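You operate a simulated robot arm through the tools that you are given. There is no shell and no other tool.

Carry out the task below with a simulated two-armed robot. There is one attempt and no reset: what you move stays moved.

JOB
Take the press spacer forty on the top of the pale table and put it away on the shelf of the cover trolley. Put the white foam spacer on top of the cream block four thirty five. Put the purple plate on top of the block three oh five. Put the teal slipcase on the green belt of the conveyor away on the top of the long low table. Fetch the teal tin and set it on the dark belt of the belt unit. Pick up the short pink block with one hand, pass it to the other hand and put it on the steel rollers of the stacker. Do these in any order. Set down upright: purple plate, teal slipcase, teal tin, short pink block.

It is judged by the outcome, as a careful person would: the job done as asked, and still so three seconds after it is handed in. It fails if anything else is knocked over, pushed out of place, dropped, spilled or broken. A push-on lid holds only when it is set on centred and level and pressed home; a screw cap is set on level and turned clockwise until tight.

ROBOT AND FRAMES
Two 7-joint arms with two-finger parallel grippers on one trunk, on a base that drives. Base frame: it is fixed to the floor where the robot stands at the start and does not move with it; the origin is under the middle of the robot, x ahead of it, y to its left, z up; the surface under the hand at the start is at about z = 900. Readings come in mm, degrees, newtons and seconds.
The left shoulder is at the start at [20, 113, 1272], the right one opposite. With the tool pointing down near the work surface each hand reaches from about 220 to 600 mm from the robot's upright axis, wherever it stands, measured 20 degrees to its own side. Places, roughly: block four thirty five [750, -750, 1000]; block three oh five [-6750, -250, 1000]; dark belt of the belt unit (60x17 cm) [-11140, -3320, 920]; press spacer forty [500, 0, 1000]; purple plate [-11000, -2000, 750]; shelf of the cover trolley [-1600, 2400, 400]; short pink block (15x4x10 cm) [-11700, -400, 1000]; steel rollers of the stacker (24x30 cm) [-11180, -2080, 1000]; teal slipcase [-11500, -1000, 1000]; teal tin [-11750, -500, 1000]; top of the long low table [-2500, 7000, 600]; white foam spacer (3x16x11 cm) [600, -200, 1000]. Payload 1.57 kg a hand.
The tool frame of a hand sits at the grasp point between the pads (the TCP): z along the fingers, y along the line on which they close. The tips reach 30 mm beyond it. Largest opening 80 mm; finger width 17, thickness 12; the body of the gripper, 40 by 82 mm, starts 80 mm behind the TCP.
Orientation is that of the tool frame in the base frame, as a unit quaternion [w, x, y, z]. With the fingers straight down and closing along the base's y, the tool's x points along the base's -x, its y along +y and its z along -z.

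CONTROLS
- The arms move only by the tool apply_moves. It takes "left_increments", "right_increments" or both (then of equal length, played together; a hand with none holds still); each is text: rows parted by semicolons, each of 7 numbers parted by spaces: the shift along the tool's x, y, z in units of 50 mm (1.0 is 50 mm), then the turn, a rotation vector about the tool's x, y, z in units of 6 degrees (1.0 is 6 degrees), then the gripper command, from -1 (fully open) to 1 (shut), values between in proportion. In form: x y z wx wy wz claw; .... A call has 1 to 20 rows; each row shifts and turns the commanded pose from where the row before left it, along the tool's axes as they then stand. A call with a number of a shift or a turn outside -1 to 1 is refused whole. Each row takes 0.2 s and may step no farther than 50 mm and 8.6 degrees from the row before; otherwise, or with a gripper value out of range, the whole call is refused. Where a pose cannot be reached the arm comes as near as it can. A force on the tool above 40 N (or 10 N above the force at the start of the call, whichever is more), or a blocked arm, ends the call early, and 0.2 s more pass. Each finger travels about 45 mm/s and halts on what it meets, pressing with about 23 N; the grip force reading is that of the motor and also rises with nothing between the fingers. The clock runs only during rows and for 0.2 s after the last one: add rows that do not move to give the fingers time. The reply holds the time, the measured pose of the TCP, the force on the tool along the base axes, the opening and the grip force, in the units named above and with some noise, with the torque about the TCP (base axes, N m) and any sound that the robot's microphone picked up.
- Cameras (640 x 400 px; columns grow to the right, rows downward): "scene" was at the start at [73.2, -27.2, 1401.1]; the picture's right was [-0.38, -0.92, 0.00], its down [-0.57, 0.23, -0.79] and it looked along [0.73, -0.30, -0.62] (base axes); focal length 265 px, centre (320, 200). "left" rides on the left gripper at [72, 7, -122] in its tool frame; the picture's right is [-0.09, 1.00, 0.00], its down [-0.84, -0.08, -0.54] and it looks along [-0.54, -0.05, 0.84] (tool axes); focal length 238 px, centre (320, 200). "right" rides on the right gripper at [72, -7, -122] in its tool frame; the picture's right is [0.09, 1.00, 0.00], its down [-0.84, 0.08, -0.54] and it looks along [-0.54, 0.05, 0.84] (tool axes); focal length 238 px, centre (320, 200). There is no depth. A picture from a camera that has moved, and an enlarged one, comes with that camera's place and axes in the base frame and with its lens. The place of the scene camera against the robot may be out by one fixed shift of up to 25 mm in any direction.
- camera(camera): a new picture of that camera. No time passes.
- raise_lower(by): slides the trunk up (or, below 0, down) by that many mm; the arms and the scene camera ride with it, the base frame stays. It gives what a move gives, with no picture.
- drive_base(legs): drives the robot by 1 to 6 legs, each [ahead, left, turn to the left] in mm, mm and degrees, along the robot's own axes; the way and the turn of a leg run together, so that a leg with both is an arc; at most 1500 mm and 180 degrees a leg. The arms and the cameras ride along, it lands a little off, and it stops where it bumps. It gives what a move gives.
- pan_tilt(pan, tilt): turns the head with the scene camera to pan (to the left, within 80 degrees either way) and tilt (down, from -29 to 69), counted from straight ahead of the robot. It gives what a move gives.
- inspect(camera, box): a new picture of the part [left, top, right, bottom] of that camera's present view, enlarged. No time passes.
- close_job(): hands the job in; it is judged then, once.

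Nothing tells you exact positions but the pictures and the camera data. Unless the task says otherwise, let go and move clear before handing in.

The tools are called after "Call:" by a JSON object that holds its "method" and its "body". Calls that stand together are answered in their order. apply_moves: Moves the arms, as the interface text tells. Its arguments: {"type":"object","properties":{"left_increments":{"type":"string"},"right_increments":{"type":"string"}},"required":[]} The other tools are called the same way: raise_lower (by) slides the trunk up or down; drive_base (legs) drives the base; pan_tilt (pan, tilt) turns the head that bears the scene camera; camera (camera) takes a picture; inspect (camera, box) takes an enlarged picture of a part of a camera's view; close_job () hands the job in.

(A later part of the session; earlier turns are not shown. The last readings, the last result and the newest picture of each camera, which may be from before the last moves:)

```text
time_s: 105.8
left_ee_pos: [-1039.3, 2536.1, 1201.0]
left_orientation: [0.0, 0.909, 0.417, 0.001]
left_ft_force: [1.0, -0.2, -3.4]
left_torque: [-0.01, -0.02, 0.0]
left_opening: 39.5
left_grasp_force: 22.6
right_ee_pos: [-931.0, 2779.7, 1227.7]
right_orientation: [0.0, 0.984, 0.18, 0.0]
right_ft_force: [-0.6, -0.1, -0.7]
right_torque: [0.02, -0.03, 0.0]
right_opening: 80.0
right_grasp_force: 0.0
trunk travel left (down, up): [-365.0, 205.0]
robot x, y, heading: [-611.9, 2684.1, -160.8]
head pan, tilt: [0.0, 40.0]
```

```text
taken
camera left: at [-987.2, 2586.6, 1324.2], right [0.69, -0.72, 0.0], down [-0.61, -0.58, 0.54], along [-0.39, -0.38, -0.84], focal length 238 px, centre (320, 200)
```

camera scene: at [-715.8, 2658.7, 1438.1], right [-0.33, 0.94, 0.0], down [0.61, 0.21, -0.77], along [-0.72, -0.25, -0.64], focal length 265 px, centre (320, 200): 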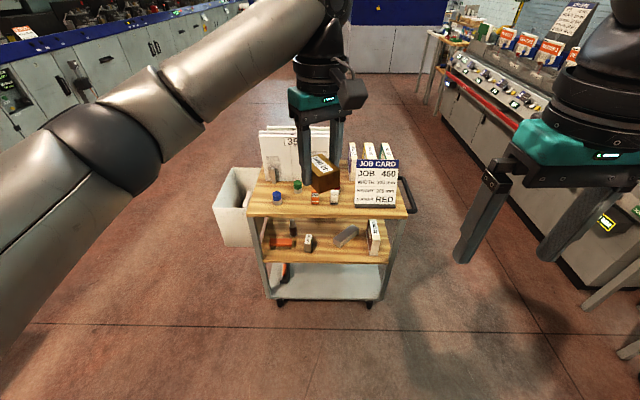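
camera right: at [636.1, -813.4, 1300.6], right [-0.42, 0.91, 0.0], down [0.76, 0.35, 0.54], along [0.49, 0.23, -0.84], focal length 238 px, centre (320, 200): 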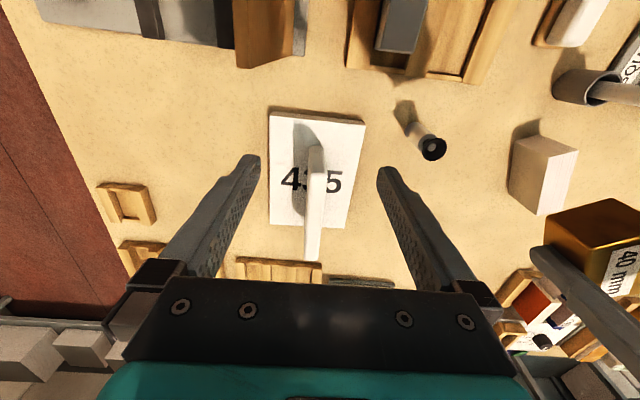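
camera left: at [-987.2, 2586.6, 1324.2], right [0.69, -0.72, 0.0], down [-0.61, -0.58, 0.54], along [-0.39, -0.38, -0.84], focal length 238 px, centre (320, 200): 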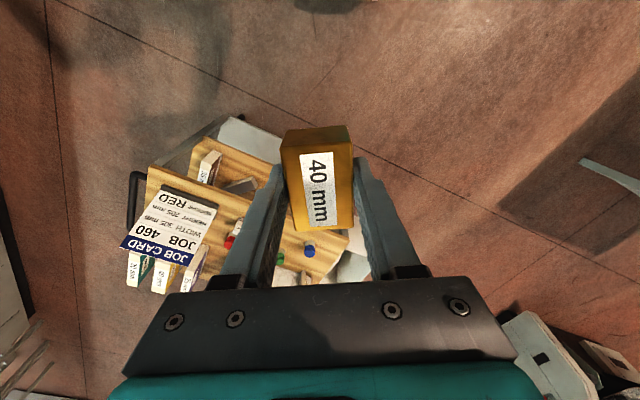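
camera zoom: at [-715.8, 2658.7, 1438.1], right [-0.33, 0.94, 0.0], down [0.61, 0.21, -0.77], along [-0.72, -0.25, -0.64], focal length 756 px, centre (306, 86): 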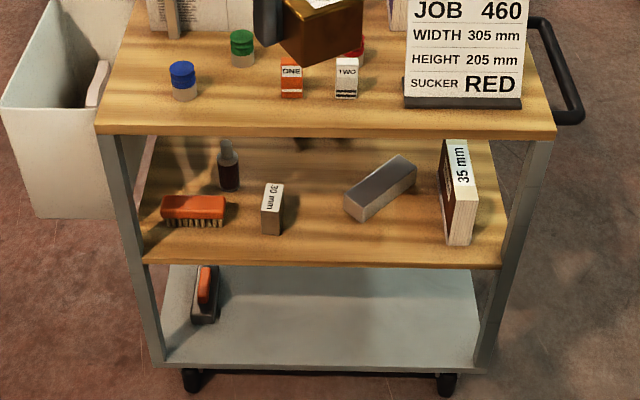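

The middle shelf holds "30 mm" and "35 mm" spacers and some items; the free front strip between the "30 mm" block and the grey block is where I will put spacer forty, standing on end, with the hand held horizontal. I turn the left hand to point forward first, here in free space.

Call:
{"method": "apply_moves", "body": {"left_increments": "0 0 0 0 0 1 1; 0 0 0 0 0 1 1; 0 0 0 0 0 1 1; 0 0 0 0 0 1 1; 0 0 0 0 0 1 1; 0 0.8 0.5 0 0 0 1; 0 0.8 0.5 0 0 0 1; 0 0.5 0.5 0 0 0 1; 0 0 0.5 0 0 0 1; 0 0 0 0 0 0 1"}}

Call:
{"method": "apply_moves", "body": {"left_increments": "0 0 0 0 -1 0 1; 0 0 0 0 -1 0 1; 0 0 0 0 -1 0 1; 0 0 0 0 -1 0 1; 0 0 0 0 -1 0 1; 0 0 0 0 -1 0 1; 0 0 0 0 -1 0 1; 0 0 0 0 -1 0 1; 0 0 0 0 -1 0 1; 0 0 0 0 -1 0 1; 0 0 0 0 -1 0 1; 0 0 0 0 -1 0 1; 0 0 0 0 -1 0 1; 0 0 0 0 -1 0 1; 0 0 0 0 -1 0 1; 0 0 0 0 0 0 1"}}

Call:
{"method": "camera", "body": {"camera": "scene"}}

Call:
{"method": "camera", "body": {"camera": "left"}}

```text
time_s: 108.0
left_ee_pos: [-1003.9, 2437.1, 1101.2]
left_orientation: [0.0, 0.986, 0.167, 0.0]
left_ft_force: [0.6, 0.4, -2.7]
left_torque: [-0.01, 0.0, 0.02]
left_opening: 39.7
left_grasp_force: 23.0
right_ee_pos: [-931.7, 2779.1, 1227.8]
right_orientation: [0.0, 0.984, 0.18, 0.0]
right_ft_force: [0.2, -0.7, 0.4]
right_torque: [0.02, -0.04, 0.01]
right_opening: 79.8
right_grasp_force: 0.0
trunk travel left (down, up): [-365.0, 205.0]
robot x, y, heading: [-609.9, 2685.3, -160.8]
head pan, tilt: [0.0, 40.0]
```

```text
time_s: 111.4
left_ee_pos: [-1004.1, 2437.9, 1101.6]
left_orientation: [-0.118, -0.697, -0.118, 0.697]
left_ft_force: [-0.2, -0.1, -2.1]
left_torque: [0.03, -0.06, -0.02]
left_opening: 39.6
left_grasp_force: 23.0
right_ee_pos: [-930.4, 2778.4, 1227.8]
right_orientation: [0.0, 0.984, 0.181, 0.0]
right_ft_force: [-0.7, 0.5, -0.5]
right_torque: [-0.01, -0.05, 0.01]
right_opening: 79.9
right_grasp_force: 0.0
trunk travel left (down, up): [-365.0, 205.0]
robot x, y, heading: [-606.3, 2684.1, -160.7]
head pan, tilt: [0.0, 40.0]
```

```text
taken
camera scene: at [-715.9, 2658.6, 1438.1], right [-0.33, 0.94, 0.0], down [0.61, 0.21, -0.77], along [-0.72, -0.25, -0.64], focal length 265 px, centre (320, 200)
```

scene: 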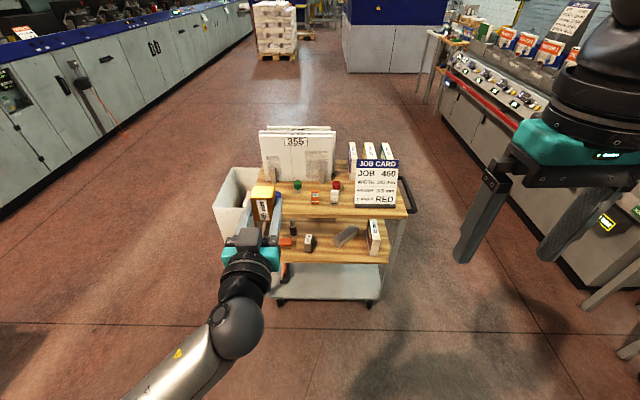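

```text
taken
camera left: at [-886.7, 2471.0, 1030.2], right [0.33, -0.94, 0.09], down [0.49, 0.25, 0.84], along [-0.81, -0.23, 0.54], focal length 238 px, centre (320, 200)
```

left: 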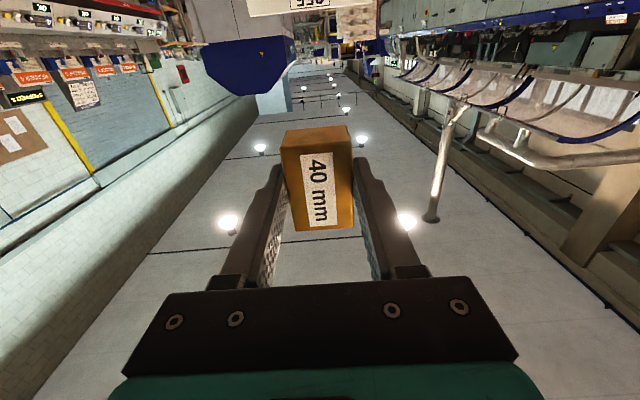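

The hand now points forward with the spacer well seated and centred. I lower the trunk and look at the shelf from lower down.

Call:
{"method": "raise_lower", "body": {"by": -360}}

Call:
{"method": "pan_tilt", "body": {"pan": 0, "tilt": 30}}

Call:
{"method": "camera", "body": {"camera": "scene"}}

Call:
{"method": "inspect", "body": {"camera": "scene", "box": [210, 130, 430, 330]}}

```text
time_s: 114.9
left_ee_pos: [-1006.1, 2437.8, 741.9]
left_orientation: [0.117, 0.698, 0.117, -0.697]
left_ft_force: [0.5, 0.5, -2.3]
left_torque: [-0.01, -0.05, -0.01]
left_opening: 39.8
left_grasp_force: 23.3
right_ee_pos: [-930.3, 2778.7, 867.9]
right_orientation: [0.0, 0.984, 0.181, 0.0]
right_ft_force: [0.5, -0.6, 0.8]
right_torque: [0.02, 0.02, -0.01]
right_opening: 79.8
right_grasp_force: 0.0
trunk travel left (down, up): [-5.0, 565.0]
robot x, y, heading: [-608.1, 2683.7, -160.5]
head pan, tilt: [0.0, 40.0]
```

```text
time_s: 115.6
left_ee_pos: [-1005.6, 2436.8, 741.5]
left_orientation: [0.118, 0.698, 0.118, -0.697]
left_ft_force: [0.6, 0.2, -3.0]
left_torque: [0.01, 0.02, 0.01]
left_opening: 39.5
left_grasp_force: 23.1
right_ee_pos: [-931.0, 2778.8, 867.9]
right_orientation: [0.0, 0.984, 0.18, -0.001]
right_ft_force: [-0.2, -0.6, 0.8]
right_torque: [0.0, 0.0, 0.01]
right_opening: 79.8
right_grasp_force: 0.1
trunk travel left (down, up): [-5.0, 565.0]
robot x, y, heading: [-610.4, 2685.1, -161.1]
head pan, tilt: [0.0, 30.0]
```

```text
taken
camera scene: at [-720.9, 2657.0, 1093.4], right [-0.33, 0.94, 0.0], down [0.47, 0.16, -0.87], along [-0.82, -0.28, -0.5], focal length 265 px, centre (320, 200)
```

scene: 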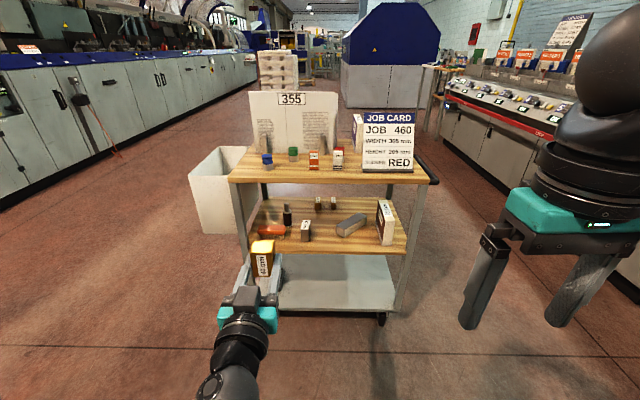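

```text
2.00 times, centred on (320, 230) of scene
camera zoom: at [-720.9, 2657.0, 1093.4], right [-0.33, 0.94, 0.0], down [0.47, 0.16, -0.87], along [-0.82, -0.28, -0.5], focal length 530 px, centre (320, 140)
```

zoom: 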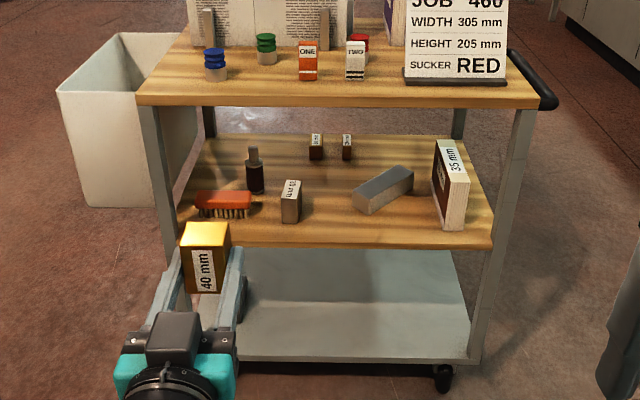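

The shelf height triangulates to roughly z≈415 with its front edge about 560 mm... I cross-check with the right wrist camera, which is better calibrated.

Call:
{"method": "camera", "body": {"camera": "right"}}

```text
taken
camera right: at [-865.1, 2811.1, 989.6], right [0.44, -0.9, 0.0], down [-0.76, -0.37, 0.54], along [-0.49, -0.24, -0.84], focal length 238 px, centre (320, 200)
```

right: 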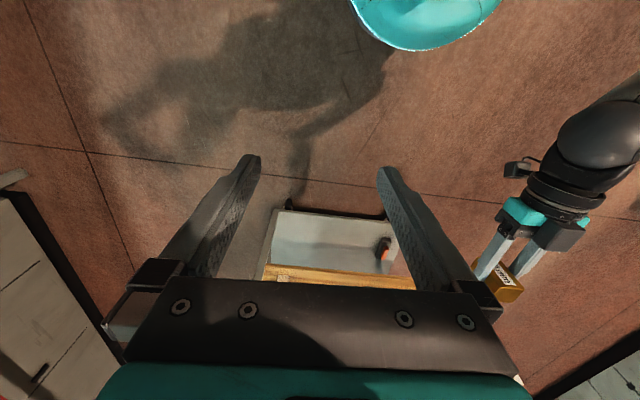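

Call:
{"method": "inspect", "body": {"camera": "right", "box": [250, 190, 430, 300]}}

```text
3.56 times, centred on (340, 245) of right
camera zoom: at [-865.1, 2811.1, 989.6], right [0.44, -0.9, 0.0], down [-0.76, -0.37, 0.54], along [-0.49, -0.24, -0.84], focal length 848 px, centre (249, 40)
```

zoom: 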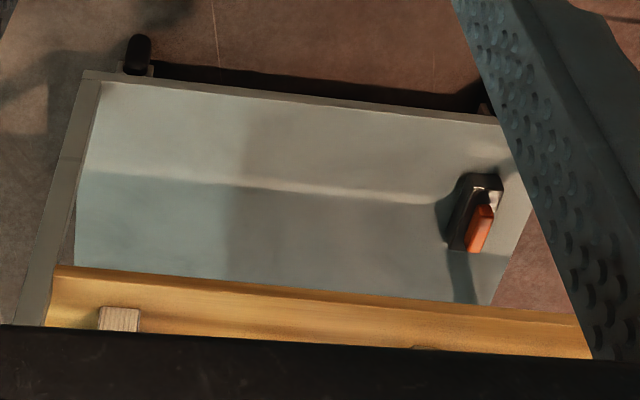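

Front edge of the shelf is at about n≈-550 along the approach, shelf top at z≈400–420; a free strip 200+ mm wide lies in front of the grey block. I lower the left arm to about z=495 and reach a bit forward, still in free space.

Call:
{"method": "apply_moves", "body": {"left_increments": "0 0 0.6 0 0 0 1; 0 0 0.6 0 0 0 1; 0.7 0 0 0 0 0 1; 0.7 0 0 0 0 0 1; 0.7 0 0 0 0 0 1; 0.7 0 0 0 0 0 1; 0.7 0 0 0 0 0 1; 0.7 0 0 0 0 0 1; 0.7 0 0 0 0 0 1; 0 0 0 0 0 0 1"}}

Call:
{"method": "camera", "body": {"camera": "scene"}}

```text
time_s: 117.0
left_ee_pos: [-1029.2, 2356.4, 590.0]
left_orientation: [0.186, 0.715, 0.045, -0.673]
left_ft_force: [0.1, -0.2, -2.8]
left_torque: [0.02, -0.03, 0.0]
left_opening: 39.7
left_grasp_force: 23.4
right_ee_pos: [-931.1, 2777.7, 868.1]
right_orientation: [0.0, 0.983, 0.181, 0.0]
right_ft_force: [-0.6, -0.4, -0.2]
right_torque: [0.01, 0.03, 0.0]
right_opening: 79.9
right_grasp_force: 0.1
trunk travel left (down, up): [-5.0, 565.0]
robot x, y, heading: [-607.3, 2684.4, -160.9]
head pan, tilt: [0.0, 30.0]
stopped in row 7 (left hand): the arm was blocked; the commanded pose is now the measured one
```

```text
taken
camera scene: at [-720.7, 2656.7, 1093.5], right [-0.33, 0.94, 0.0], down [0.47, 0.16, -0.87], along [-0.82, -0.28, -0.5], focal length 265 px, centre (320, 200)
```

scene: 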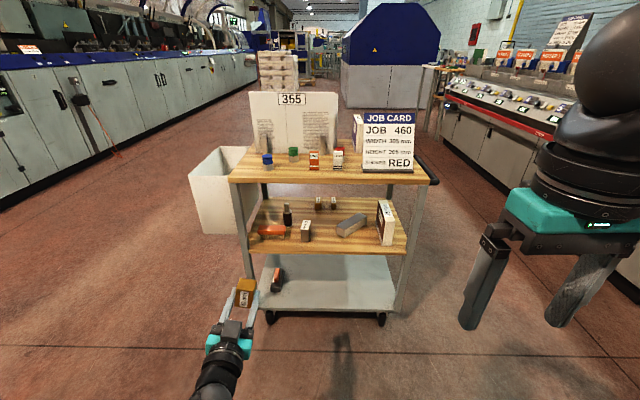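

The arm was blocked at z≈590, possibly by a link touching the robot's own body. I look down to the left to see why.

Call:
{"method": "pan_tilt", "body": {"pan": 40, "tilt": 69}}

Call:
{"method": "camera", "body": {"camera": "scene"}}

Call:
{"method": "camera", "body": {"camera": "right"}}

Call:
{"method": "pan_tilt", "body": {"pan": 15, "tilt": 60}}

Call:
{"method": "camera", "body": {"camera": "scene"}}

```text
time_s: 118.1
left_ee_pos: [-1027.5, 2356.8, 591.9]
left_orientation: [0.184, 0.714, 0.045, -0.674]
left_ft_force: [-0.3, -0.1, -2.2]
left_torque: [0.0, -0.06, 0.03]
left_opening: 39.7
left_grasp_force: 22.7
right_ee_pos: [-931.1, 2777.9, 868.0]
right_orientation: [0.0, 0.984, 0.18, 0.0]
right_ft_force: [-0.1, 1.0, -0.4]
right_torque: [0.02, 0.03, -0.01]
right_opening: 79.9
right_grasp_force: 0.0
trunk travel left (down, up): [-5.0, 565.0]
robot x, y, heading: [-612.7, 2685.8, -160.8]
head pan, tilt: [40.0, 68.8]
```

```text
taken
camera scene: at [-663.9, 2638.2, 1042.0], right [-0.86, 0.51, 0.0], down [0.48, 0.8, -0.36], along [-0.19, -0.31, -0.93], focal length 265 px, centre (320, 200)
```

scene: 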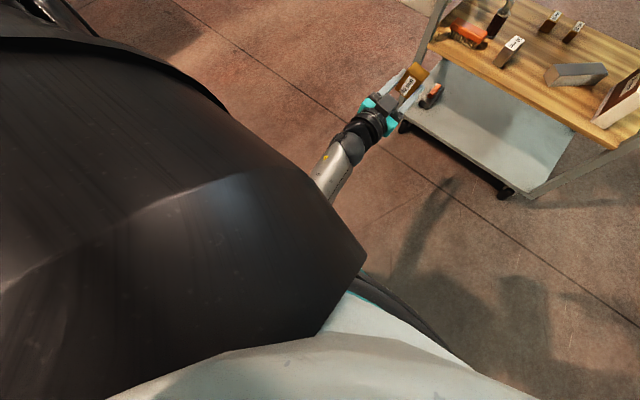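

```text
taken
camera right: at [-864.9, 2810.7, 989.6], right [0.44, -0.9, 0.0], down [-0.75, -0.37, 0.54], along [-0.49, -0.24, -0.84], focal length 238 px, centre (320, 200)
```

right: 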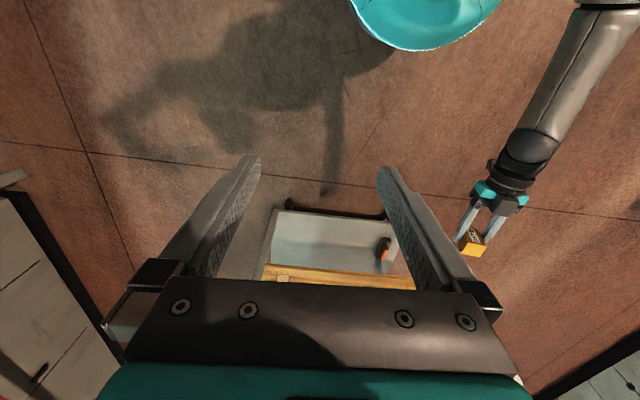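

```text
time_s: 119.0
left_ee_pos: [-1029.4, 2356.3, 591.5]
left_orientation: [0.184, 0.714, 0.045, -0.674]
left_ft_force: [0.1, 1.2, -2.3]
left_torque: [-0.02, 0.0, 0.0]
left_opening: 39.4
left_grasp_force: 23.0
right_ee_pos: [-931.4, 2777.7, 867.1]
right_orientation: [0.0, 0.984, 0.181, 0.0]
right_ft_force: [0.0, 0.4, 0.3]
right_torque: [0.02, -0.04, 0.01]
right_opening: 80.2
right_grasp_force: 0.2
trunk travel left (down, up): [-5.0, 565.0]
robot x, y, heading: [-612.1, 2687.0, -160.9]
head pan, tilt: [15.0, 60.0]
```

```text
taken
camera scene: at [-690.3, 2648.7, 1051.4], right [-0.56, 0.83, 0.0], down [0.72, 0.49, -0.5], along [-0.41, -0.28, -0.87], focal length 265 px, centre (320, 200)
```

scene: 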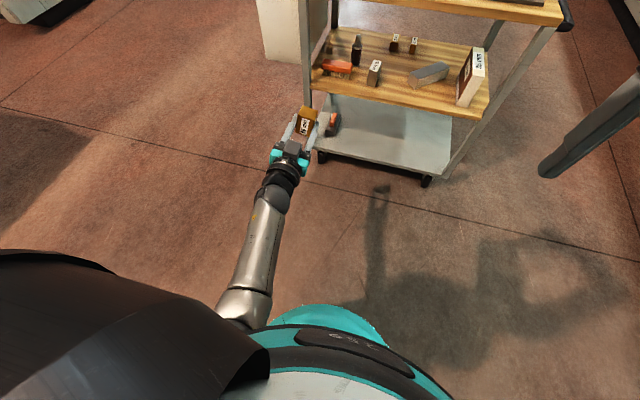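

The arm's links run out of room close to the body when the hand is fully horizontal that low. Instead I will use a hand pitched about 55° down: set the spacer's rear edge on the shelf, then let it settle flat. First I bring the hand back to a clean 55° pitch.

Call:
{"method": "apply_moves", "body": {"left_increments": "-0.4 0 0 0.088 0.89 -0.182 1; -0.4 0 0 0.088 0.89 -0.182 1; 0 0 0 0.088 0.89 -0.182 1; 0 0 0 0.088 0.89 -0.182 1; 0 0 0 0.088 0.89 -0.182 1; 0 0 0 0.088 0.89 -0.182 1; 0 0 0 0.088 0.89 -0.182 1; 0 0 0 0.088 0.89 -0.182 1; 0 0 0 0.088 0.89 -0.182 1; 0 0 0 0.088 0.89 -0.182 1; 0 0 0 0 0 0 1"}}

Call:
{"method": "camera", "body": {"camera": "scene"}}

Call:
{"method": "camera", "body": {"camera": "left"}}

```text
time_s: 121.3
left_ee_pos: [-1034.5, 2364.0, 629.3]
left_orientation: [0.05, 0.94, 0.159, -0.297]
left_ft_force: [0.0, -0.8, -2.7]
left_torque: [0.01, -0.04, -0.02]
left_opening: 39.6
left_grasp_force: 22.5
right_ee_pos: [-930.1, 2779.2, 867.3]
right_orientation: [0.0, 0.983, 0.181, 0.0]
right_ft_force: [-0.3, 0.3, 0.5]
right_torque: [0.03, 0.01, -0.01]
right_opening: 79.9
right_grasp_force: 0.0
trunk travel left (down, up): [-5.0, 565.0]
robot x, y, heading: [-609.0, 2684.8, -160.7]
head pan, tilt: [15.0, 60.0]
```

```text
taken
camera scene: at [-690.5, 2649.0, 1051.4], right [-0.56, 0.83, 0.0], down [0.72, 0.49, -0.5], along [-0.41, -0.28, -0.87], focal length 265 px, centre (320, 200)
```

scene: 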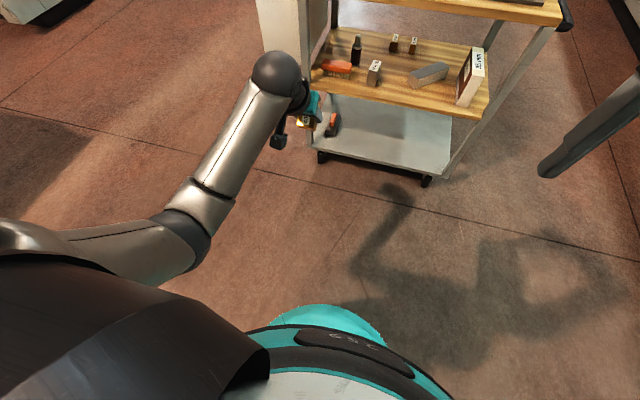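

```text
taken
camera left: at [-910.1, 2399.8, 689.6], right [0.26, -0.97, 0.05], down [-0.38, -0.05, 0.92], along [-0.89, -0.26, -0.38], focal length 238 px, centre (320, 200)
```

left: 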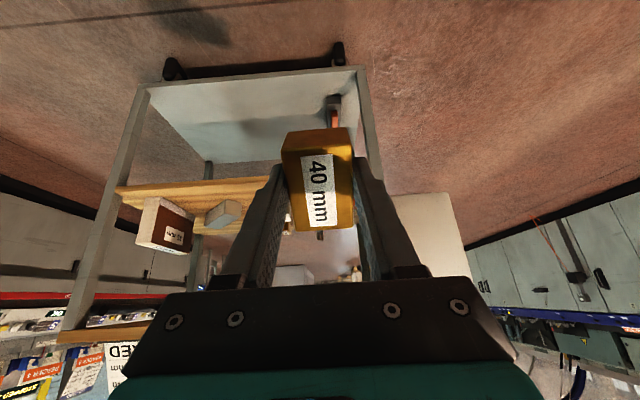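

The left wrist camera now looks straight at the trolley (upside-down), which is well calibrated. I zoom in on the shelf.

Call:
{"method": "inspect", "body": {"camera": "left", "box": [90, 50, 390, 290]}}

Call:
{"method": "inspect", "body": {"camera": "left", "box": [40, 280, 180, 380]}}

```text
1.67 times, centred on (240, 170) of left
camera zoom: at [-910.1, 2399.8, 689.6], right [0.26, -0.97, 0.05], down [-0.38, -0.05, 0.92], along [-0.89, -0.26, -0.38], focal length 397 px, centre (453, 250)
```

zoom: 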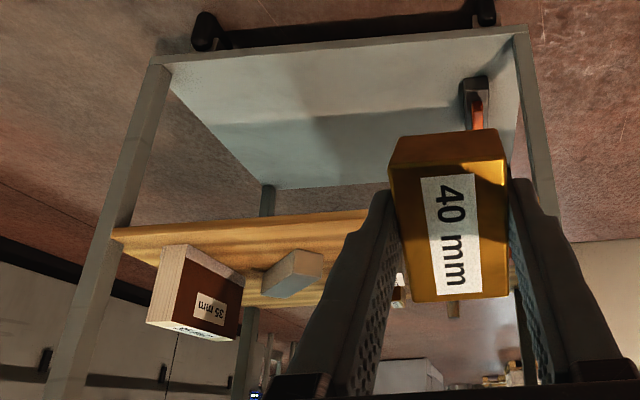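

```text
4.00 times, centred on (110, 330) of left
camera zoom: at [-910.1, 2399.8, 689.6], right [0.26, -0.97, 0.05], down [-0.38, -0.05, 0.92], along [-0.89, -0.26, -0.38], focal length 953 px, centre (1160, -320)
```

zoom: 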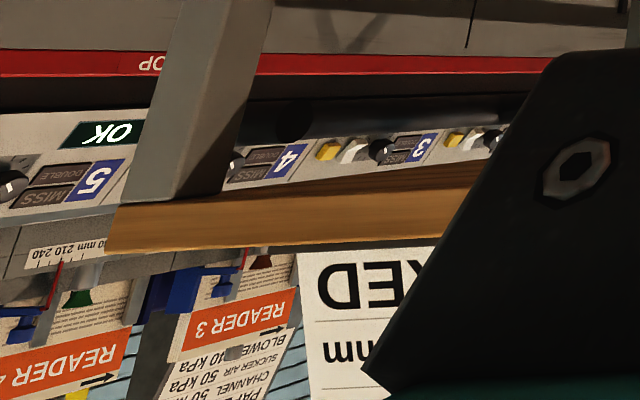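

Estimates: shelf top z≈440, front edge near n≈-530, and a free slot about 110 mm wide between the "30 mm" block and the grey block. I drive to line up with that slot and approach, keeping the hand 100 mm before the edge.

Call:
{"method": "drive_base", "body": {"legs": [[0, -182, 0], [230, 0, 0]]}}

Call:
{"method": "camera", "body": {"camera": "left"}}

Call:
{"method": "pan_tilt", "body": {"pan": 10, "tilt": 45}}

Call:
{"method": "camera", "body": {"camera": "scene"}}

```text
time_s: 124.2
left_ee_pos: [-1315.7, 2456.7, 629.4]
left_orientation: [0.05, 0.94, 0.16, -0.298]
left_ft_force: [0.7, 0.0, -2.7]
left_torque: [0.02, -0.03, -0.01]
left_opening: 39.4
left_grasp_force: 22.7
right_ee_pos: [-1214.3, 2873.2, 866.8]
right_orientation: [0.0, 0.983, 0.183, 0.0]
right_ft_force: [0.4, 0.5, 0.3]
right_torque: [0.0, -0.02, 0.03]
right_opening: 79.9
right_grasp_force: 0.1
trunk travel left (down, up): [-5.0, 565.0]
robot x, y, heading: [-892.3, 2776.9, -160.5]
head pan, tilt: [15.0, 60.0]
```

```text
taken
camera left: at [-1190.8, 2494.4, 689.4], right [0.26, -0.96, 0.05], down [-0.38, -0.05, 0.92], along [-0.89, -0.26, -0.38], focal length 238 px, centre (320, 200)
```

left: 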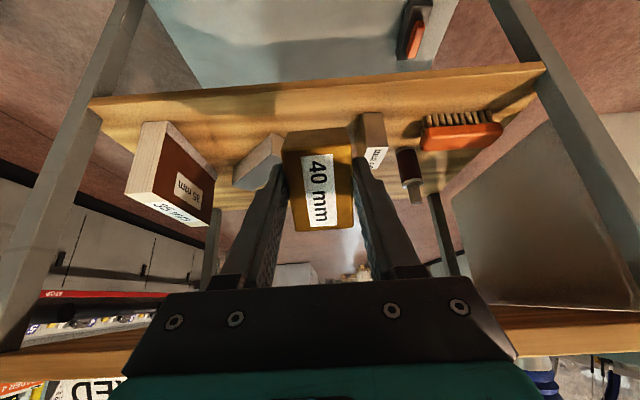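

```text
time_s: 125.0
left_ee_pos: [-1315.4, 2457.3, 629.9]
left_orientation: [0.05, 0.94, 0.16, -0.296]
left_ft_force: [0.4, -0.3, -2.6]
left_torque: [0.02, 0.0, 0.04]
left_opening: 39.7
left_grasp_force: 22.9
right_ee_pos: [-1212.8, 2872.5, 867.4]
right_orientation: [0.0, 0.983, 0.183, 0.0]
right_ft_force: [-0.2, -0.4, 0.7]
right_torque: [0.01, 0.02, 0.0]
right_opening: 80.1
right_grasp_force: 0.0
trunk travel left (down, up): [-5.0, 565.0]
robot x, y, heading: [-893.3, 2783.4, -160.7]
head pan, tilt: [10.0, 45.0]
```

```text
taken
camera scene: at [-988.3, 2742.2, 1070.8], right [-0.49, 0.87, 0.0], down [0.62, 0.35, -0.71], along [-0.62, -0.35, -0.71], focal length 265 px, centre (320, 200)
```

scene: 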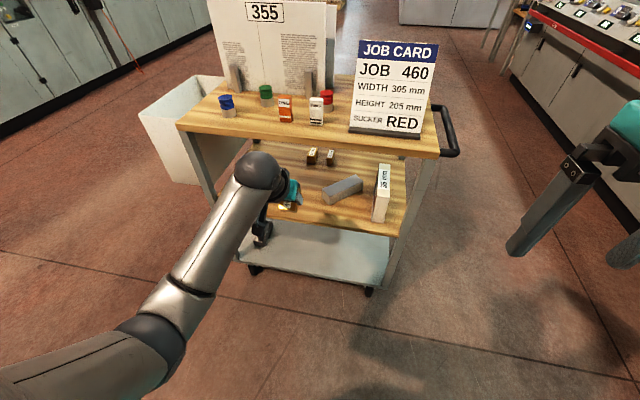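

Call:
{"method": "inspect", "body": {"camera": "left", "box": [70, 50, 300, 220]}}

Call:
{"method": "inspect", "body": {"camera": "left", "box": [340, 40, 570, 210]}}

```text
2.35 times, centred on (185, 135) of left
camera zoom: at [-1190.7, 2494.3, 689.3], right [0.26, -0.96, 0.05], down [-0.38, -0.05, 0.92], along [-0.89, -0.26, -0.38], focal length 561 px, centre (638, 353)
```

zoom: 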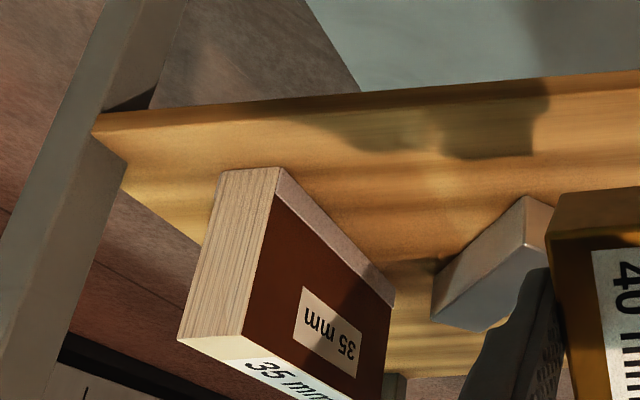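

```text
2.35 times, centred on (455, 125) of left
camera zoom: at [-1190.7, 2494.3, 689.3], right [0.26, -0.96, 0.05], down [-0.38, -0.05, 0.92], along [-0.89, -0.26, -0.38], focal length 561 px, centre (2, 376)
```

zoom: 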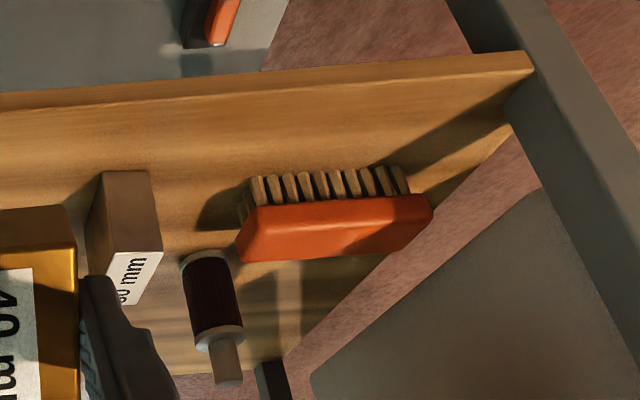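

Two wrist views agree: shelf front edge at n≈-508, shelf top z≈446, free slot between e=2697 and 2820, and the hand is at e≈2756. I lower the hand to z≈512 before the edge, then drive forward slowly.

Call:
{"method": "apply_moves", "body": {"left_increments": "0.27 0 0.387 0 0 0 1; 0.27 0 0.387 0 0 0 1; 0.27 0 0.387 0 0 0 1; 0.27 0 0.387 0 0 0 1; 0.27 0 0.387 0 0 0 1; 0 0 0 0 0 0 1"}}

Call:
{"method": "camera", "body": {"camera": "left"}}

Call:
{"method": "camera", "body": {"camera": "scene"}}

```text
time_s: 126.4
left_ee_pos: [-1313.7, 2457.7, 510.7]
left_orientation: [0.051, 0.94, 0.161, -0.297]
left_ft_force: [-0.6, 0.0, -2.1]
left_torque: [0.04, -0.05, 0.02]
left_opening: 39.4
left_grasp_force: 23.1
right_ee_pos: [-1212.9, 2872.0, 867.5]
right_orientation: [0.0, 0.983, 0.183, -0.001]
right_ft_force: [-0.8, -0.1, -1.1]
right_torque: [0.01, -0.04, 0.02]
right_opening: 80.1
right_grasp_force: 0.1
trunk travel left (down, up): [-5.0, 565.0]
robot x, y, heading: [-893.9, 2776.3, -160.5]
head pan, tilt: [10.0, 45.0]
```

```text
taken
camera left: at [-1189.9, 2495.2, 571.2], right [0.26, -0.96, 0.05], down [-0.38, -0.05, 0.92], along [-0.89, -0.26, -0.38], focal length 238 px, centre (320, 200)
```

left: 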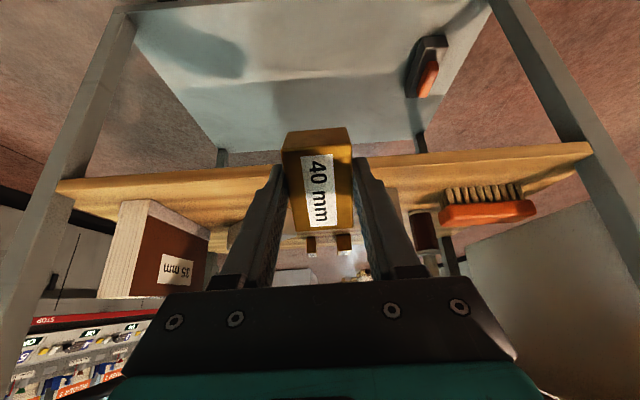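

```text
taken
camera scene: at [-988.3, 2742.2, 1070.9], right [-0.49, 0.87, 0.0], down [0.62, 0.35, -0.71], along [-0.62, -0.35, -0.71], focal length 265 px, centre (320, 200)
```

scene: 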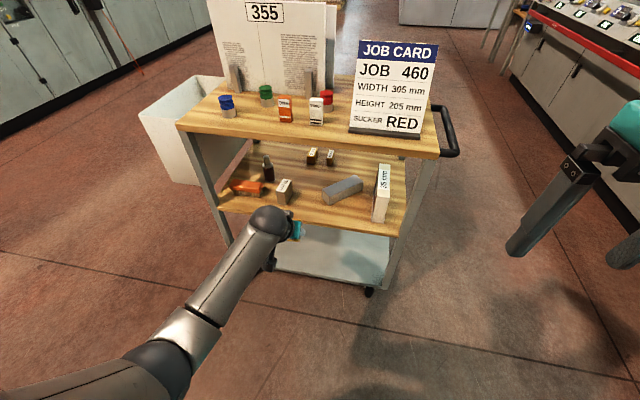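

Consistent with the edge at z 435–446. I drive forward 115 mm.

Call:
{"method": "drive_base", "body": {"legs": [[114, 0, 0]]}}

Call:
{"method": "camera", "body": {"camera": "left"}}

Call:
{"method": "camera", "body": {"camera": "scene"}}

```text
time_s: 127.6
left_ee_pos: [-1415.6, 2418.7, 512.4]
left_orientation: [0.051, 0.94, 0.162, -0.297]
left_ft_force: [0.3, 0.0, -2.5]
left_torque: [-0.01, -0.02, 0.0]
left_opening: 39.5
left_grasp_force: 23.2
right_ee_pos: [-1317.2, 2836.0, 867.5]
right_orientation: [0.0, 0.983, 0.185, 0.0]
right_ft_force: [-0.7, 0.2, -0.2]
right_torque: [-0.02, -0.01, -0.01]
right_opening: 79.9
right_grasp_force: 0.0
trunk travel left (down, up): [-5.0, 565.0]
robot x, y, heading: [-998.0, 2745.6, -160.4]
head pan, tilt: [10.0, 45.0]
```

```text
taken
camera left: at [-1291.9, 2457.5, 571.6], right [0.26, -0.96, 0.05], down [-0.38, -0.05, 0.92], along [-0.89, -0.26, -0.38], focal length 238 px, centre (320, 200)
```

left: 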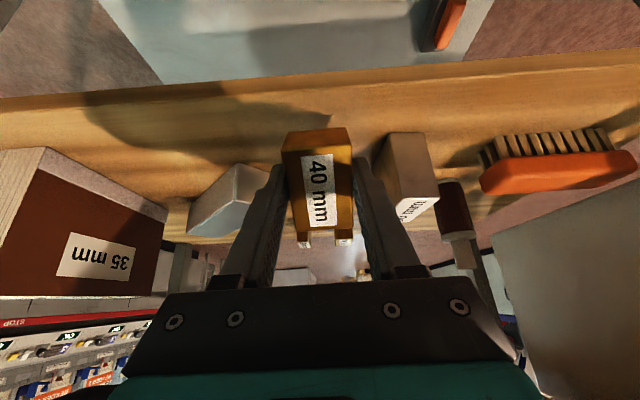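

```text
taken
camera scene: at [-1091.1, 2705.4, 1070.9], right [-0.49, 0.87, 0.0], down [0.61, 0.35, -0.71], along [-0.61, -0.35, -0.71], focal length 265 px, centre (320, 200)
```

scene: 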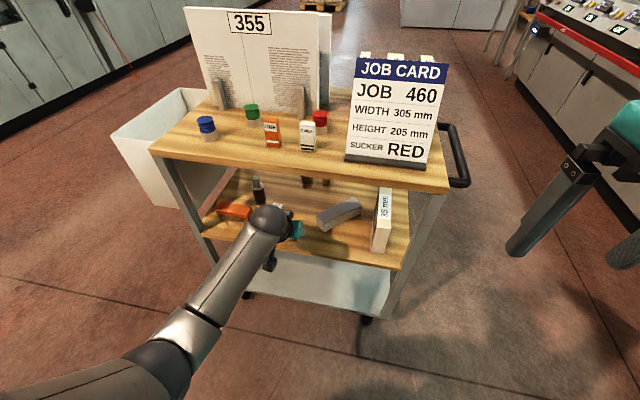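

The spacer is inside the edge between its neighbours. I move 8 mm further in and lower until the rear edge touches.

Call:
{"method": "apply_moves", "body": {"left_increments": "-0.13 0 0.09 0 0 0 1; 0.09 0 0.13 0 0 0 1; 0.09 0 0.13 0 0 0 1; 0.03 0 0.04 0 0 0 1; 0.03 0 0.04 0 0 0 1; 0.03 0 0.04 0 0 0 1; 0.03 0 0.04 0 0 0 1; 0 0 0 0 0 0 1"}}

Call:
{"method": "camera", "body": {"camera": "left"}}

```text
time_s: 129.4
left_ee_pos: [-1425.2, 2416.8, 493.0]
left_orientation: [0.052, 0.938, 0.162, -0.303]
left_ft_force: [-1.7, -3.5, 21.4]
left_torque: [-0.11, 0.01, 0.02]
left_opening: 39.5
left_grasp_force: 23.1
right_ee_pos: [-1314.8, 2834.9, 868.7]
right_orientation: [-0.001, 0.983, 0.185, -0.001]
right_ft_force: [0.0, -0.3, 0.0]
right_torque: [-0.02, -0.01, -0.01]
right_opening: 80.2
right_grasp_force: 0.0
trunk travel left (down, up): [-5.0, 565.0]
robot x, y, heading: [-997.1, 2740.5, -160.4]
head pan, tilt: [10.0, 45.0]
```

```text
taken
camera left: at [-1301.1, 2454.8, 549.9], right [0.26, -0.96, 0.05], down [-0.37, -0.05, 0.93], along [-0.89, -0.27, -0.37], focal length 238 px, centre (320, 200)
```

left: 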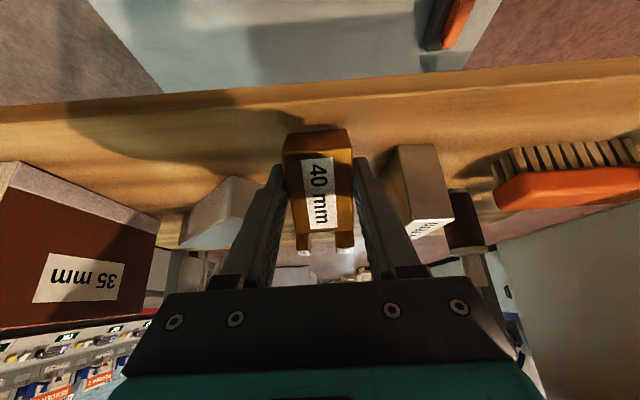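

The rear edge is on the shelf (21 N). I now push gently along the fingers so that the spacer pivots toward flat between the pads.

Call:
{"method": "apply_moves", "body": {"left_increments": "-0.018 0 0.05 0 0 0 1; -0.018 0 0.05 0 0 0 1; -0.018 0 0.05 0 0 0 1; 0 0 0 0 0 0 1"}}

Call:
{"method": "camera", "body": {"camera": "left"}}

```text
time_s: 130.4
left_ee_pos: [-1430.8, 2417.6, 486.0]
left_orientation: [0.052, 0.939, 0.162, -0.3]
left_ft_force: [1.5, 2.7, 21.2]
left_torque: [-0.09, -0.11, 0.05]
left_opening: 40.1
left_grasp_force: 23.7
right_ee_pos: [-1314.5, 2836.1, 868.0]
right_orientation: [0.001, 0.983, 0.185, 0.0]
right_ft_force: [0.4, 0.4, -0.1]
right_torque: [-0.01, 0.01, -0.02]
right_opening: 79.8
right_grasp_force: 0.0
trunk travel left (down, up): [-5.0, 565.0]
robot x, y, heading: [-993.1, 2743.6, -160.7]
head pan, tilt: [10.0, 45.0]
```

```text
taken
camera left: at [-1305.9, 2454.5, 544.1], right [0.26, -0.96, 0.05], down [-0.37, -0.05, 0.93], along [-0.89, -0.26, -0.37], focal length 238 px, centre (320, 200)
```

left: 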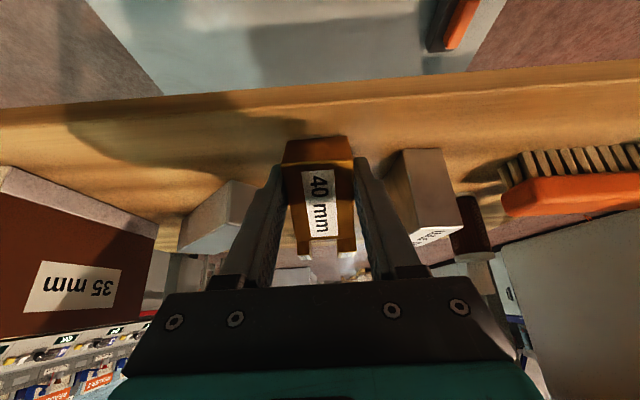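

It is pivoting nicely. I continue the same push.

Call:
{"method": "apply_moves", "body": {"left_increments": "-0.018 0 0.05 0 0 0 1; -0.018 0 0.05 0 0 0 1; -0.018 0 0.05 0 0 0 1; 0 0 0 0 0 0 1"}}

Call:
{"method": "camera", "body": {"camera": "left"}}

```text
time_s: 131.4
left_ee_pos: [-1434.6, 2412.7, 479.4]
left_orientation: [0.051, 0.939, 0.162, -0.299]
left_ft_force: [4.4, 5.9, 19.2]
left_torque: [0.19, -0.26, -0.01]
left_opening: 39.8
left_grasp_force: 23.4
right_ee_pos: [-1314.8, 2835.7, 867.9]
right_orientation: [0.001, 0.983, 0.184, 0.0]
right_ft_force: [0.0, 0.1, -0.1]
right_torque: [0.02, 0.02, 0.03]
right_opening: 80.1
right_grasp_force: 0.0
trunk travel left (down, up): [-5.0, 565.0]
robot x, y, heading: [-993.3, 2744.2, -160.5]
head pan, tilt: [10.0, 45.0]
```

```text
taken
camera left: at [-1310.8, 2450.6, 538.2], right [0.26, -0.96, 0.05], down [-0.38, -0.05, 0.92], along [-0.89, -0.26, -0.38], focal length 238 px, centre (320, 200)
```

left: 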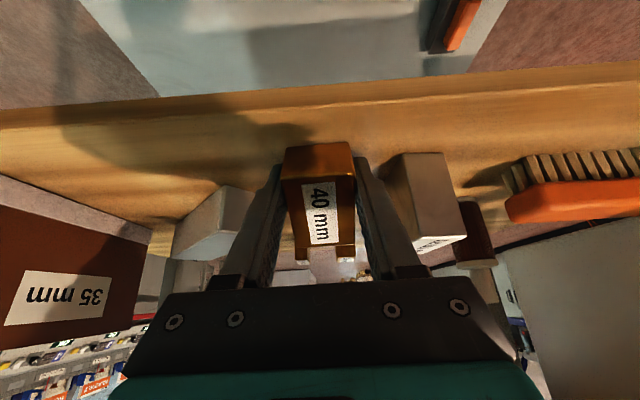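

Almost flat now; one more small push, then open the fingers gently.

Call:
{"method": "apply_moves", "body": {"left_increments": "-0.02 0 0.04 0 0 0 1; 0 0 0 0 0 0 1"}}

Call:
{"method": "inspect", "body": {"camera": "left", "box": [220, 100, 480, 280]}}

```text
time_s: 132.0
left_ee_pos: [-1436.2, 2410.7, 478.9]
left_orientation: [0.052, 0.939, 0.162, -0.299]
left_ft_force: [4.5, 4.7, 18.0]
left_torque: [0.2, -0.19, 0.01]
left_opening: 40.0
left_grasp_force: 22.8
right_ee_pos: [-1314.8, 2836.0, 867.9]
right_orientation: [0.001, 0.983, 0.184, 0.0]
right_ft_force: [0.8, -0.8, -0.2]
right_torque: [0.01, 0.01, -0.01]
right_opening: 80.2
right_grasp_force: 0.0
trunk travel left (down, up): [-5.0, 565.0]
robot x, y, heading: [-996.1, 2745.4, -160.5]
head pan, tilt: [10.0, 45.0]
```

```text
2.22 times, centred on (350, 190) of left
camera zoom: at [-1311.9, 2449.5, 537.5], right [0.26, -0.96, 0.05], down [-0.38, -0.05, 0.93], along [-0.89, -0.26, -0.37], focal length 530 px, centre (253, 222)
```

zoom: 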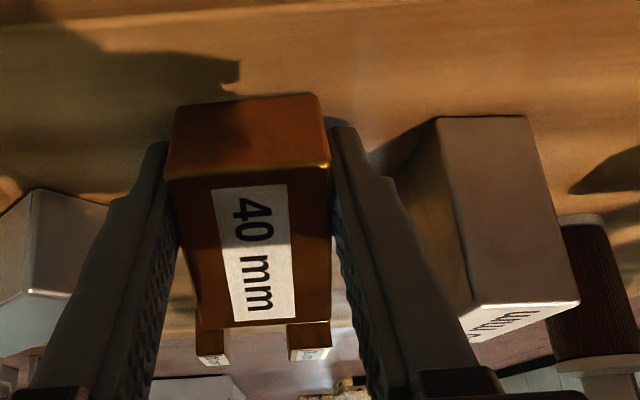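

Call:
{"method": "apply_moves", "body": {"left_increments": "0 0 0 0 0 0 -0.1; 0 0 0 0 0 0 -0.3; 0 0 0 0 0 0 -0.35; 0 0 0 0 0 0 -0.35; 0 0 0 0 0 0 -0.35"}}

Call:
{"method": "inspect", "body": {"camera": "left", "box": [220, 100, 480, 280]}}

```text
time_s: 133.2
left_ee_pos: [-1436.2, 2411.3, 477.4]
left_orientation: [0.052, 0.939, 0.163, -0.298]
left_ft_force: [2.2, -6.9, 17.4]
left_torque: [0.15, 0.21, 0.08]
left_opening: 47.9
left_grasp_force: 0.1
right_ee_pos: [-1316.3, 2835.0, 868.0]
right_orientation: [0.001, 0.983, 0.184, -0.001]
right_ft_force: [0.0, -0.9, 0.8]
right_torque: [0.0, -0.03, 0.0]
right_opening: 79.8
right_grasp_force: 0.1
trunk travel left (down, up): [-5.0, 565.0]
robot x, y, heading: [-992.8, 2744.2, -160.4]
head pan, tilt: [10.0, 45.0]
```

```text
2.22 times, centred on (350, 190) of left
camera zoom: at [-1312.1, 2448.9, 537.4], right [0.26, -0.96, 0.05], down [-0.37, -0.05, 0.93], along [-0.89, -0.26, -0.37], focal length 530 px, centre (253, 222)
```

zoom: 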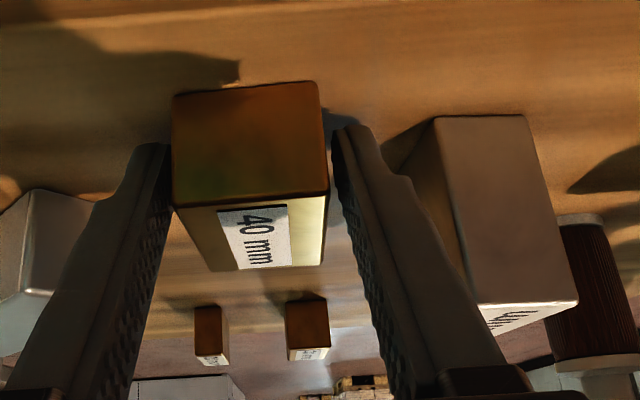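

The spacer lies flat and free. I withdraw the hand along its own axis.

Call:
{"method": "apply_moves", "body": {"left_increments": "0 0 -0.1 0 0 0 -0.35; 0 0 -0.3 0 0 0 -0.35; 0 0 -0.5 0 0 0 -0.35; 0 0 -0.5 0 0 0 -0.35; 0 0 -0.3 0 0 0 -0.35; 0 0 0 0 0 0 -0.35"}}

Call:
{"method": "camera", "body": {"camera": "left"}}

Call:
{"method": "camera", "body": {"camera": "scene"}}

```text
time_s: 134.6
left_ee_pos: [-1390.0, 2429.9, 548.5]
left_orientation: [0.052, 0.94, 0.163, -0.296]
left_ft_force: [0.3, 0.3, 0.5]
left_torque: [0.04, -0.03, 0.04]
left_opening: 54.1
left_grasp_force: 0.0
right_ee_pos: [-1316.0, 2834.9, 867.3]
right_orientation: [0.0, 0.983, 0.185, 0.001]
right_ft_force: [-0.3, 0.0, 0.3]
right_torque: [0.01, 0.04, 0.01]
right_opening: 80.1
right_grasp_force: 0.1
trunk travel left (down, up): [-5.0, 565.0]
robot x, y, heading: [-993.6, 2746.8, -160.2]
head pan, tilt: [10.0, 45.0]
```

```text
taken
camera left: at [-1266.3, 2466.8, 606.8], right [0.26, -0.96, 0.05], down [-0.38, -0.05, 0.92], along [-0.89, -0.26, -0.38], focal length 238 px, centre (320, 200)
```

left: 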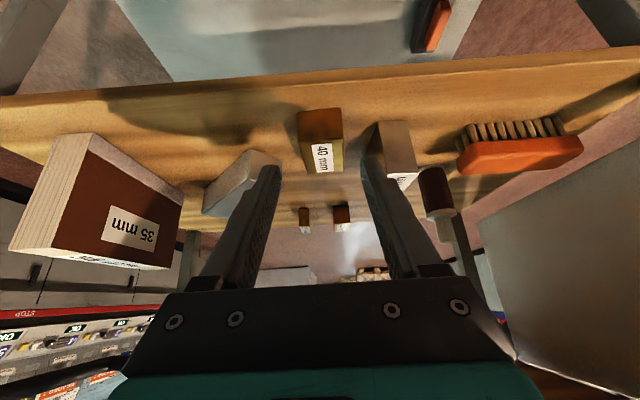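

```text
taken
camera scene: at [-1091.1, 2705.4, 1070.9], right [-0.49, 0.87, 0.0], down [0.61, 0.35, -0.71], along [-0.61, -0.35, -0.71], focal length 265 px, centre (320, 200)
```

scene: 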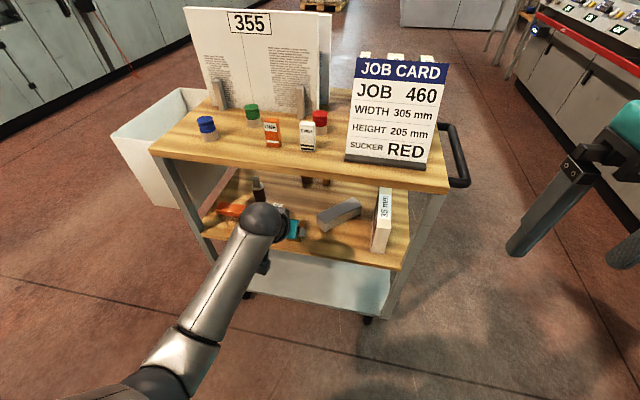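

The spacer forty rests on the trolley's shelf beside the "30 mm" one, and nothing else moved. I back off, bring the left hand back to pointing down, raise the trunk and look along the way to the far machines.

Call:
{"method": "drive_base", "body": {"legs": [[-450, 0, 0]]}}

Call:
{"method": "raise_lower", "body": {"by": 380}}

Call:
{"method": "apply_moves", "body": {"left_increments": "-0.7 0 0 0 0.98 0 -0.35; -0.7 0 0 0 0.98 0 -0.35; 0 0 0 0 0.98 0 -0.35; 0 0 0 0 0.98 0 -1; 0 0 0 0 0.98 0 -1; 0 0 0 0 0.98 0 -1; 0 0 0 0 0 0 -1; 0.7 0 -0.6 0 0 0 -1; 0.7 0 -0.6 0 0 0 -1; 0.6 0 -0.6 0 0 0 -1; 0 0 -0.6 0 0 0 -1"}}

Call:
{"method": "pan_tilt", "body": {"pan": 0, "tilt": 10}}

Call:
{"method": "camera", "body": {"camera": "scene"}}

```text
time_s: 137.3
left_ee_pos: [-969.3, 2582.0, 547.3]
left_orientation: [0.049, 0.941, 0.156, -0.297]
left_ft_force: [-0.7, 0.4, -0.4]
left_torque: [0.02, 0.0, -0.01]
left_opening: 54.1
left_grasp_force: 0.1
right_ee_pos: [-890.7, 2987.2, 866.8]
right_orientation: [0.001, 0.984, 0.179, 0.0]
right_ft_force: [-0.6, -0.3, 0.0]
right_torque: [0.01, -0.02, 0.0]
right_opening: 80.2
right_grasp_force: 0.1
trunk travel left (down, up): [-5.0, 565.0]
robot x, y, heading: [-568.1, 2894.8, -160.9]
head pan, tilt: [10.0, 45.0]
```

```text
time_s: 141.0
left_ee_pos: [-969.6, 2582.4, 927.4]
left_orientation: [0.049, 0.941, 0.156, -0.297]
left_ft_force: [0.3, -0.3, 0.6]
left_torque: [0.0, -0.03, 0.03]
left_opening: 53.9
left_grasp_force: 0.0
right_ee_pos: [-890.4, 2987.8, 1247.0]
right_orientation: [0.0, 0.984, 0.179, 0.0]
right_ft_force: [-0.1, -0.1, 0.2]
right_torque: [0.01, 0.02, -0.02]
right_opening: 80.2
right_grasp_force: 0.1
trunk travel left (down, up): [-385.0, 185.0]
robot x, y, heading: [-572.4, 2893.9, -161.2]
head pan, tilt: [10.0, 45.0]
```

```text
time_s: 143.4
left_ee_pos: [-929.9, 2596.1, 1083.7]
left_orientation: [0.001, 0.987, 0.163, 0.004]
left_ft_force: [-0.3, 0.7, -0.4]
left_torque: [0.0, -0.05, 0.03]
left_opening: 79.9
left_grasp_force: 0.0
right_ee_pos: [-891.3, 2987.7, 1247.8]
right_orientation: [0.0, 0.984, 0.179, 0.001]
right_ft_force: [-0.3, 0.2, 0.1]
right_torque: [0.02, -0.01, -0.04]
right_opening: 79.9
right_grasp_force: 0.0
trunk travel left (down, up): [-385.0, 185.0]
robot x, y, heading: [-569.9, 2890.4, -161.1]
head pan, tilt: [10.0, 45.0]
```

```text
time_s: 144.4
left_ee_pos: [-929.8, 2595.2, 1082.4]
left_orientation: [-0.001, 0.987, 0.164, 0.002]
left_ft_force: [0.3, -0.1, -0.1]
left_torque: [0.04, 0.0, 0.0]
left_opening: 80.0
left_grasp_force: 0.0
right_ee_pos: [-889.9, 2988.8, 1247.2]
right_orientation: [0.0, 0.984, 0.178, 0.0]
right_ft_force: [0.0, -1.2, -0.2]
right_torque: [0.01, 0.0, 0.0]
right_opening: 80.0
right_grasp_force: 0.0
trunk travel left (down, up): [-385.0, 185.0]
robot x, y, heading: [-566.8, 2890.5, -161.2]
head pan, tilt: [0.0, 10.0]
```

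```text
taken
camera scene: at [-683.5, 2864.2, 1505.7], right [-0.32, 0.95, 0.0], down [0.17, 0.06, -0.98], along [-0.93, -0.32, -0.17], focal length 265 px, centre (320, 200)
```

scene: 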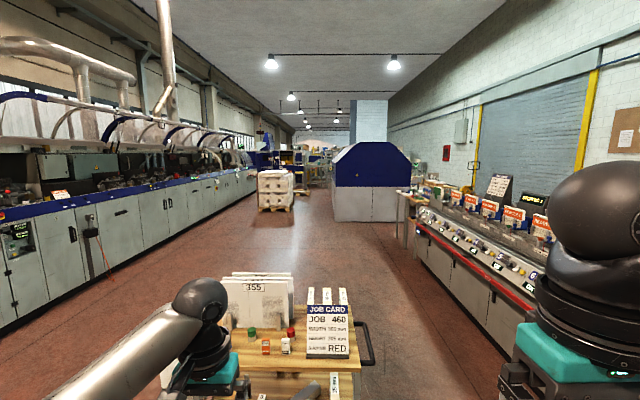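

The hall's aisle runs on toward the far machines; a pallet with stacks stands near (-7200, -600) and a blue machine near (-6300, 1300). I go around the trolley and down the aisle.

Call:
{"method": "drive_base", "body": {"legs": [[0, 900, 0], [956, 243, -3], [1500, 0, 0], [1400, 0, 0]]}}

Call:
{"method": "camera", "body": {"camera": "scene"}}

```text
time_s: 167.6
left_ee_pos: [-4339.5, 518.9, 1083.2]
left_orientation: [0.0, 0.991, 0.131, 0.001]
left_ft_force: [0.1, -0.5, 0.0]
left_torque: [-0.01, -0.04, -0.04]
left_opening: 80.2
left_grasp_force: 0.0
right_ee_pos: [-4273.7, 907.2, 1248.0]
right_orientation: [0.0, 0.989, 0.146, 0.0]
right_ft_force: [-0.5, 1.2, 0.2]
right_torque: [-0.02, -0.03, 0.03]
right_opening: 80.1
right_grasp_force: 0.1
trunk travel left (down, up): [-385.0, 185.0]
robot x, y, heading: [-3958.2, 793.5, -165.1]
head pan, tilt: [0.0, 10.0]
```

```text
taken
camera scene: at [-4075.7, 769.0, 1505.8], right [-0.26, 0.97, 0.0], down [0.17, 0.05, -0.98], along [-0.95, -0.26, -0.17], focal length 265 px, centre (320, 200)
```

scene: 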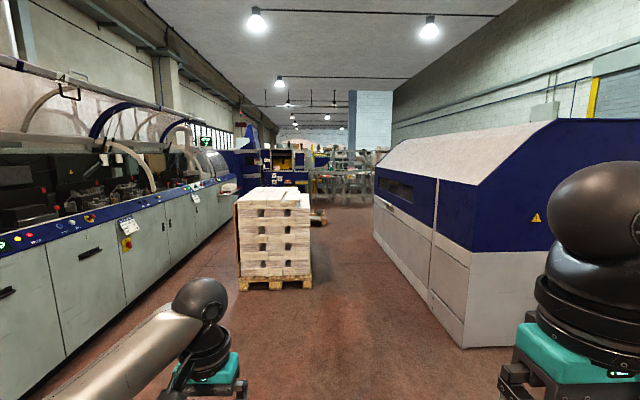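

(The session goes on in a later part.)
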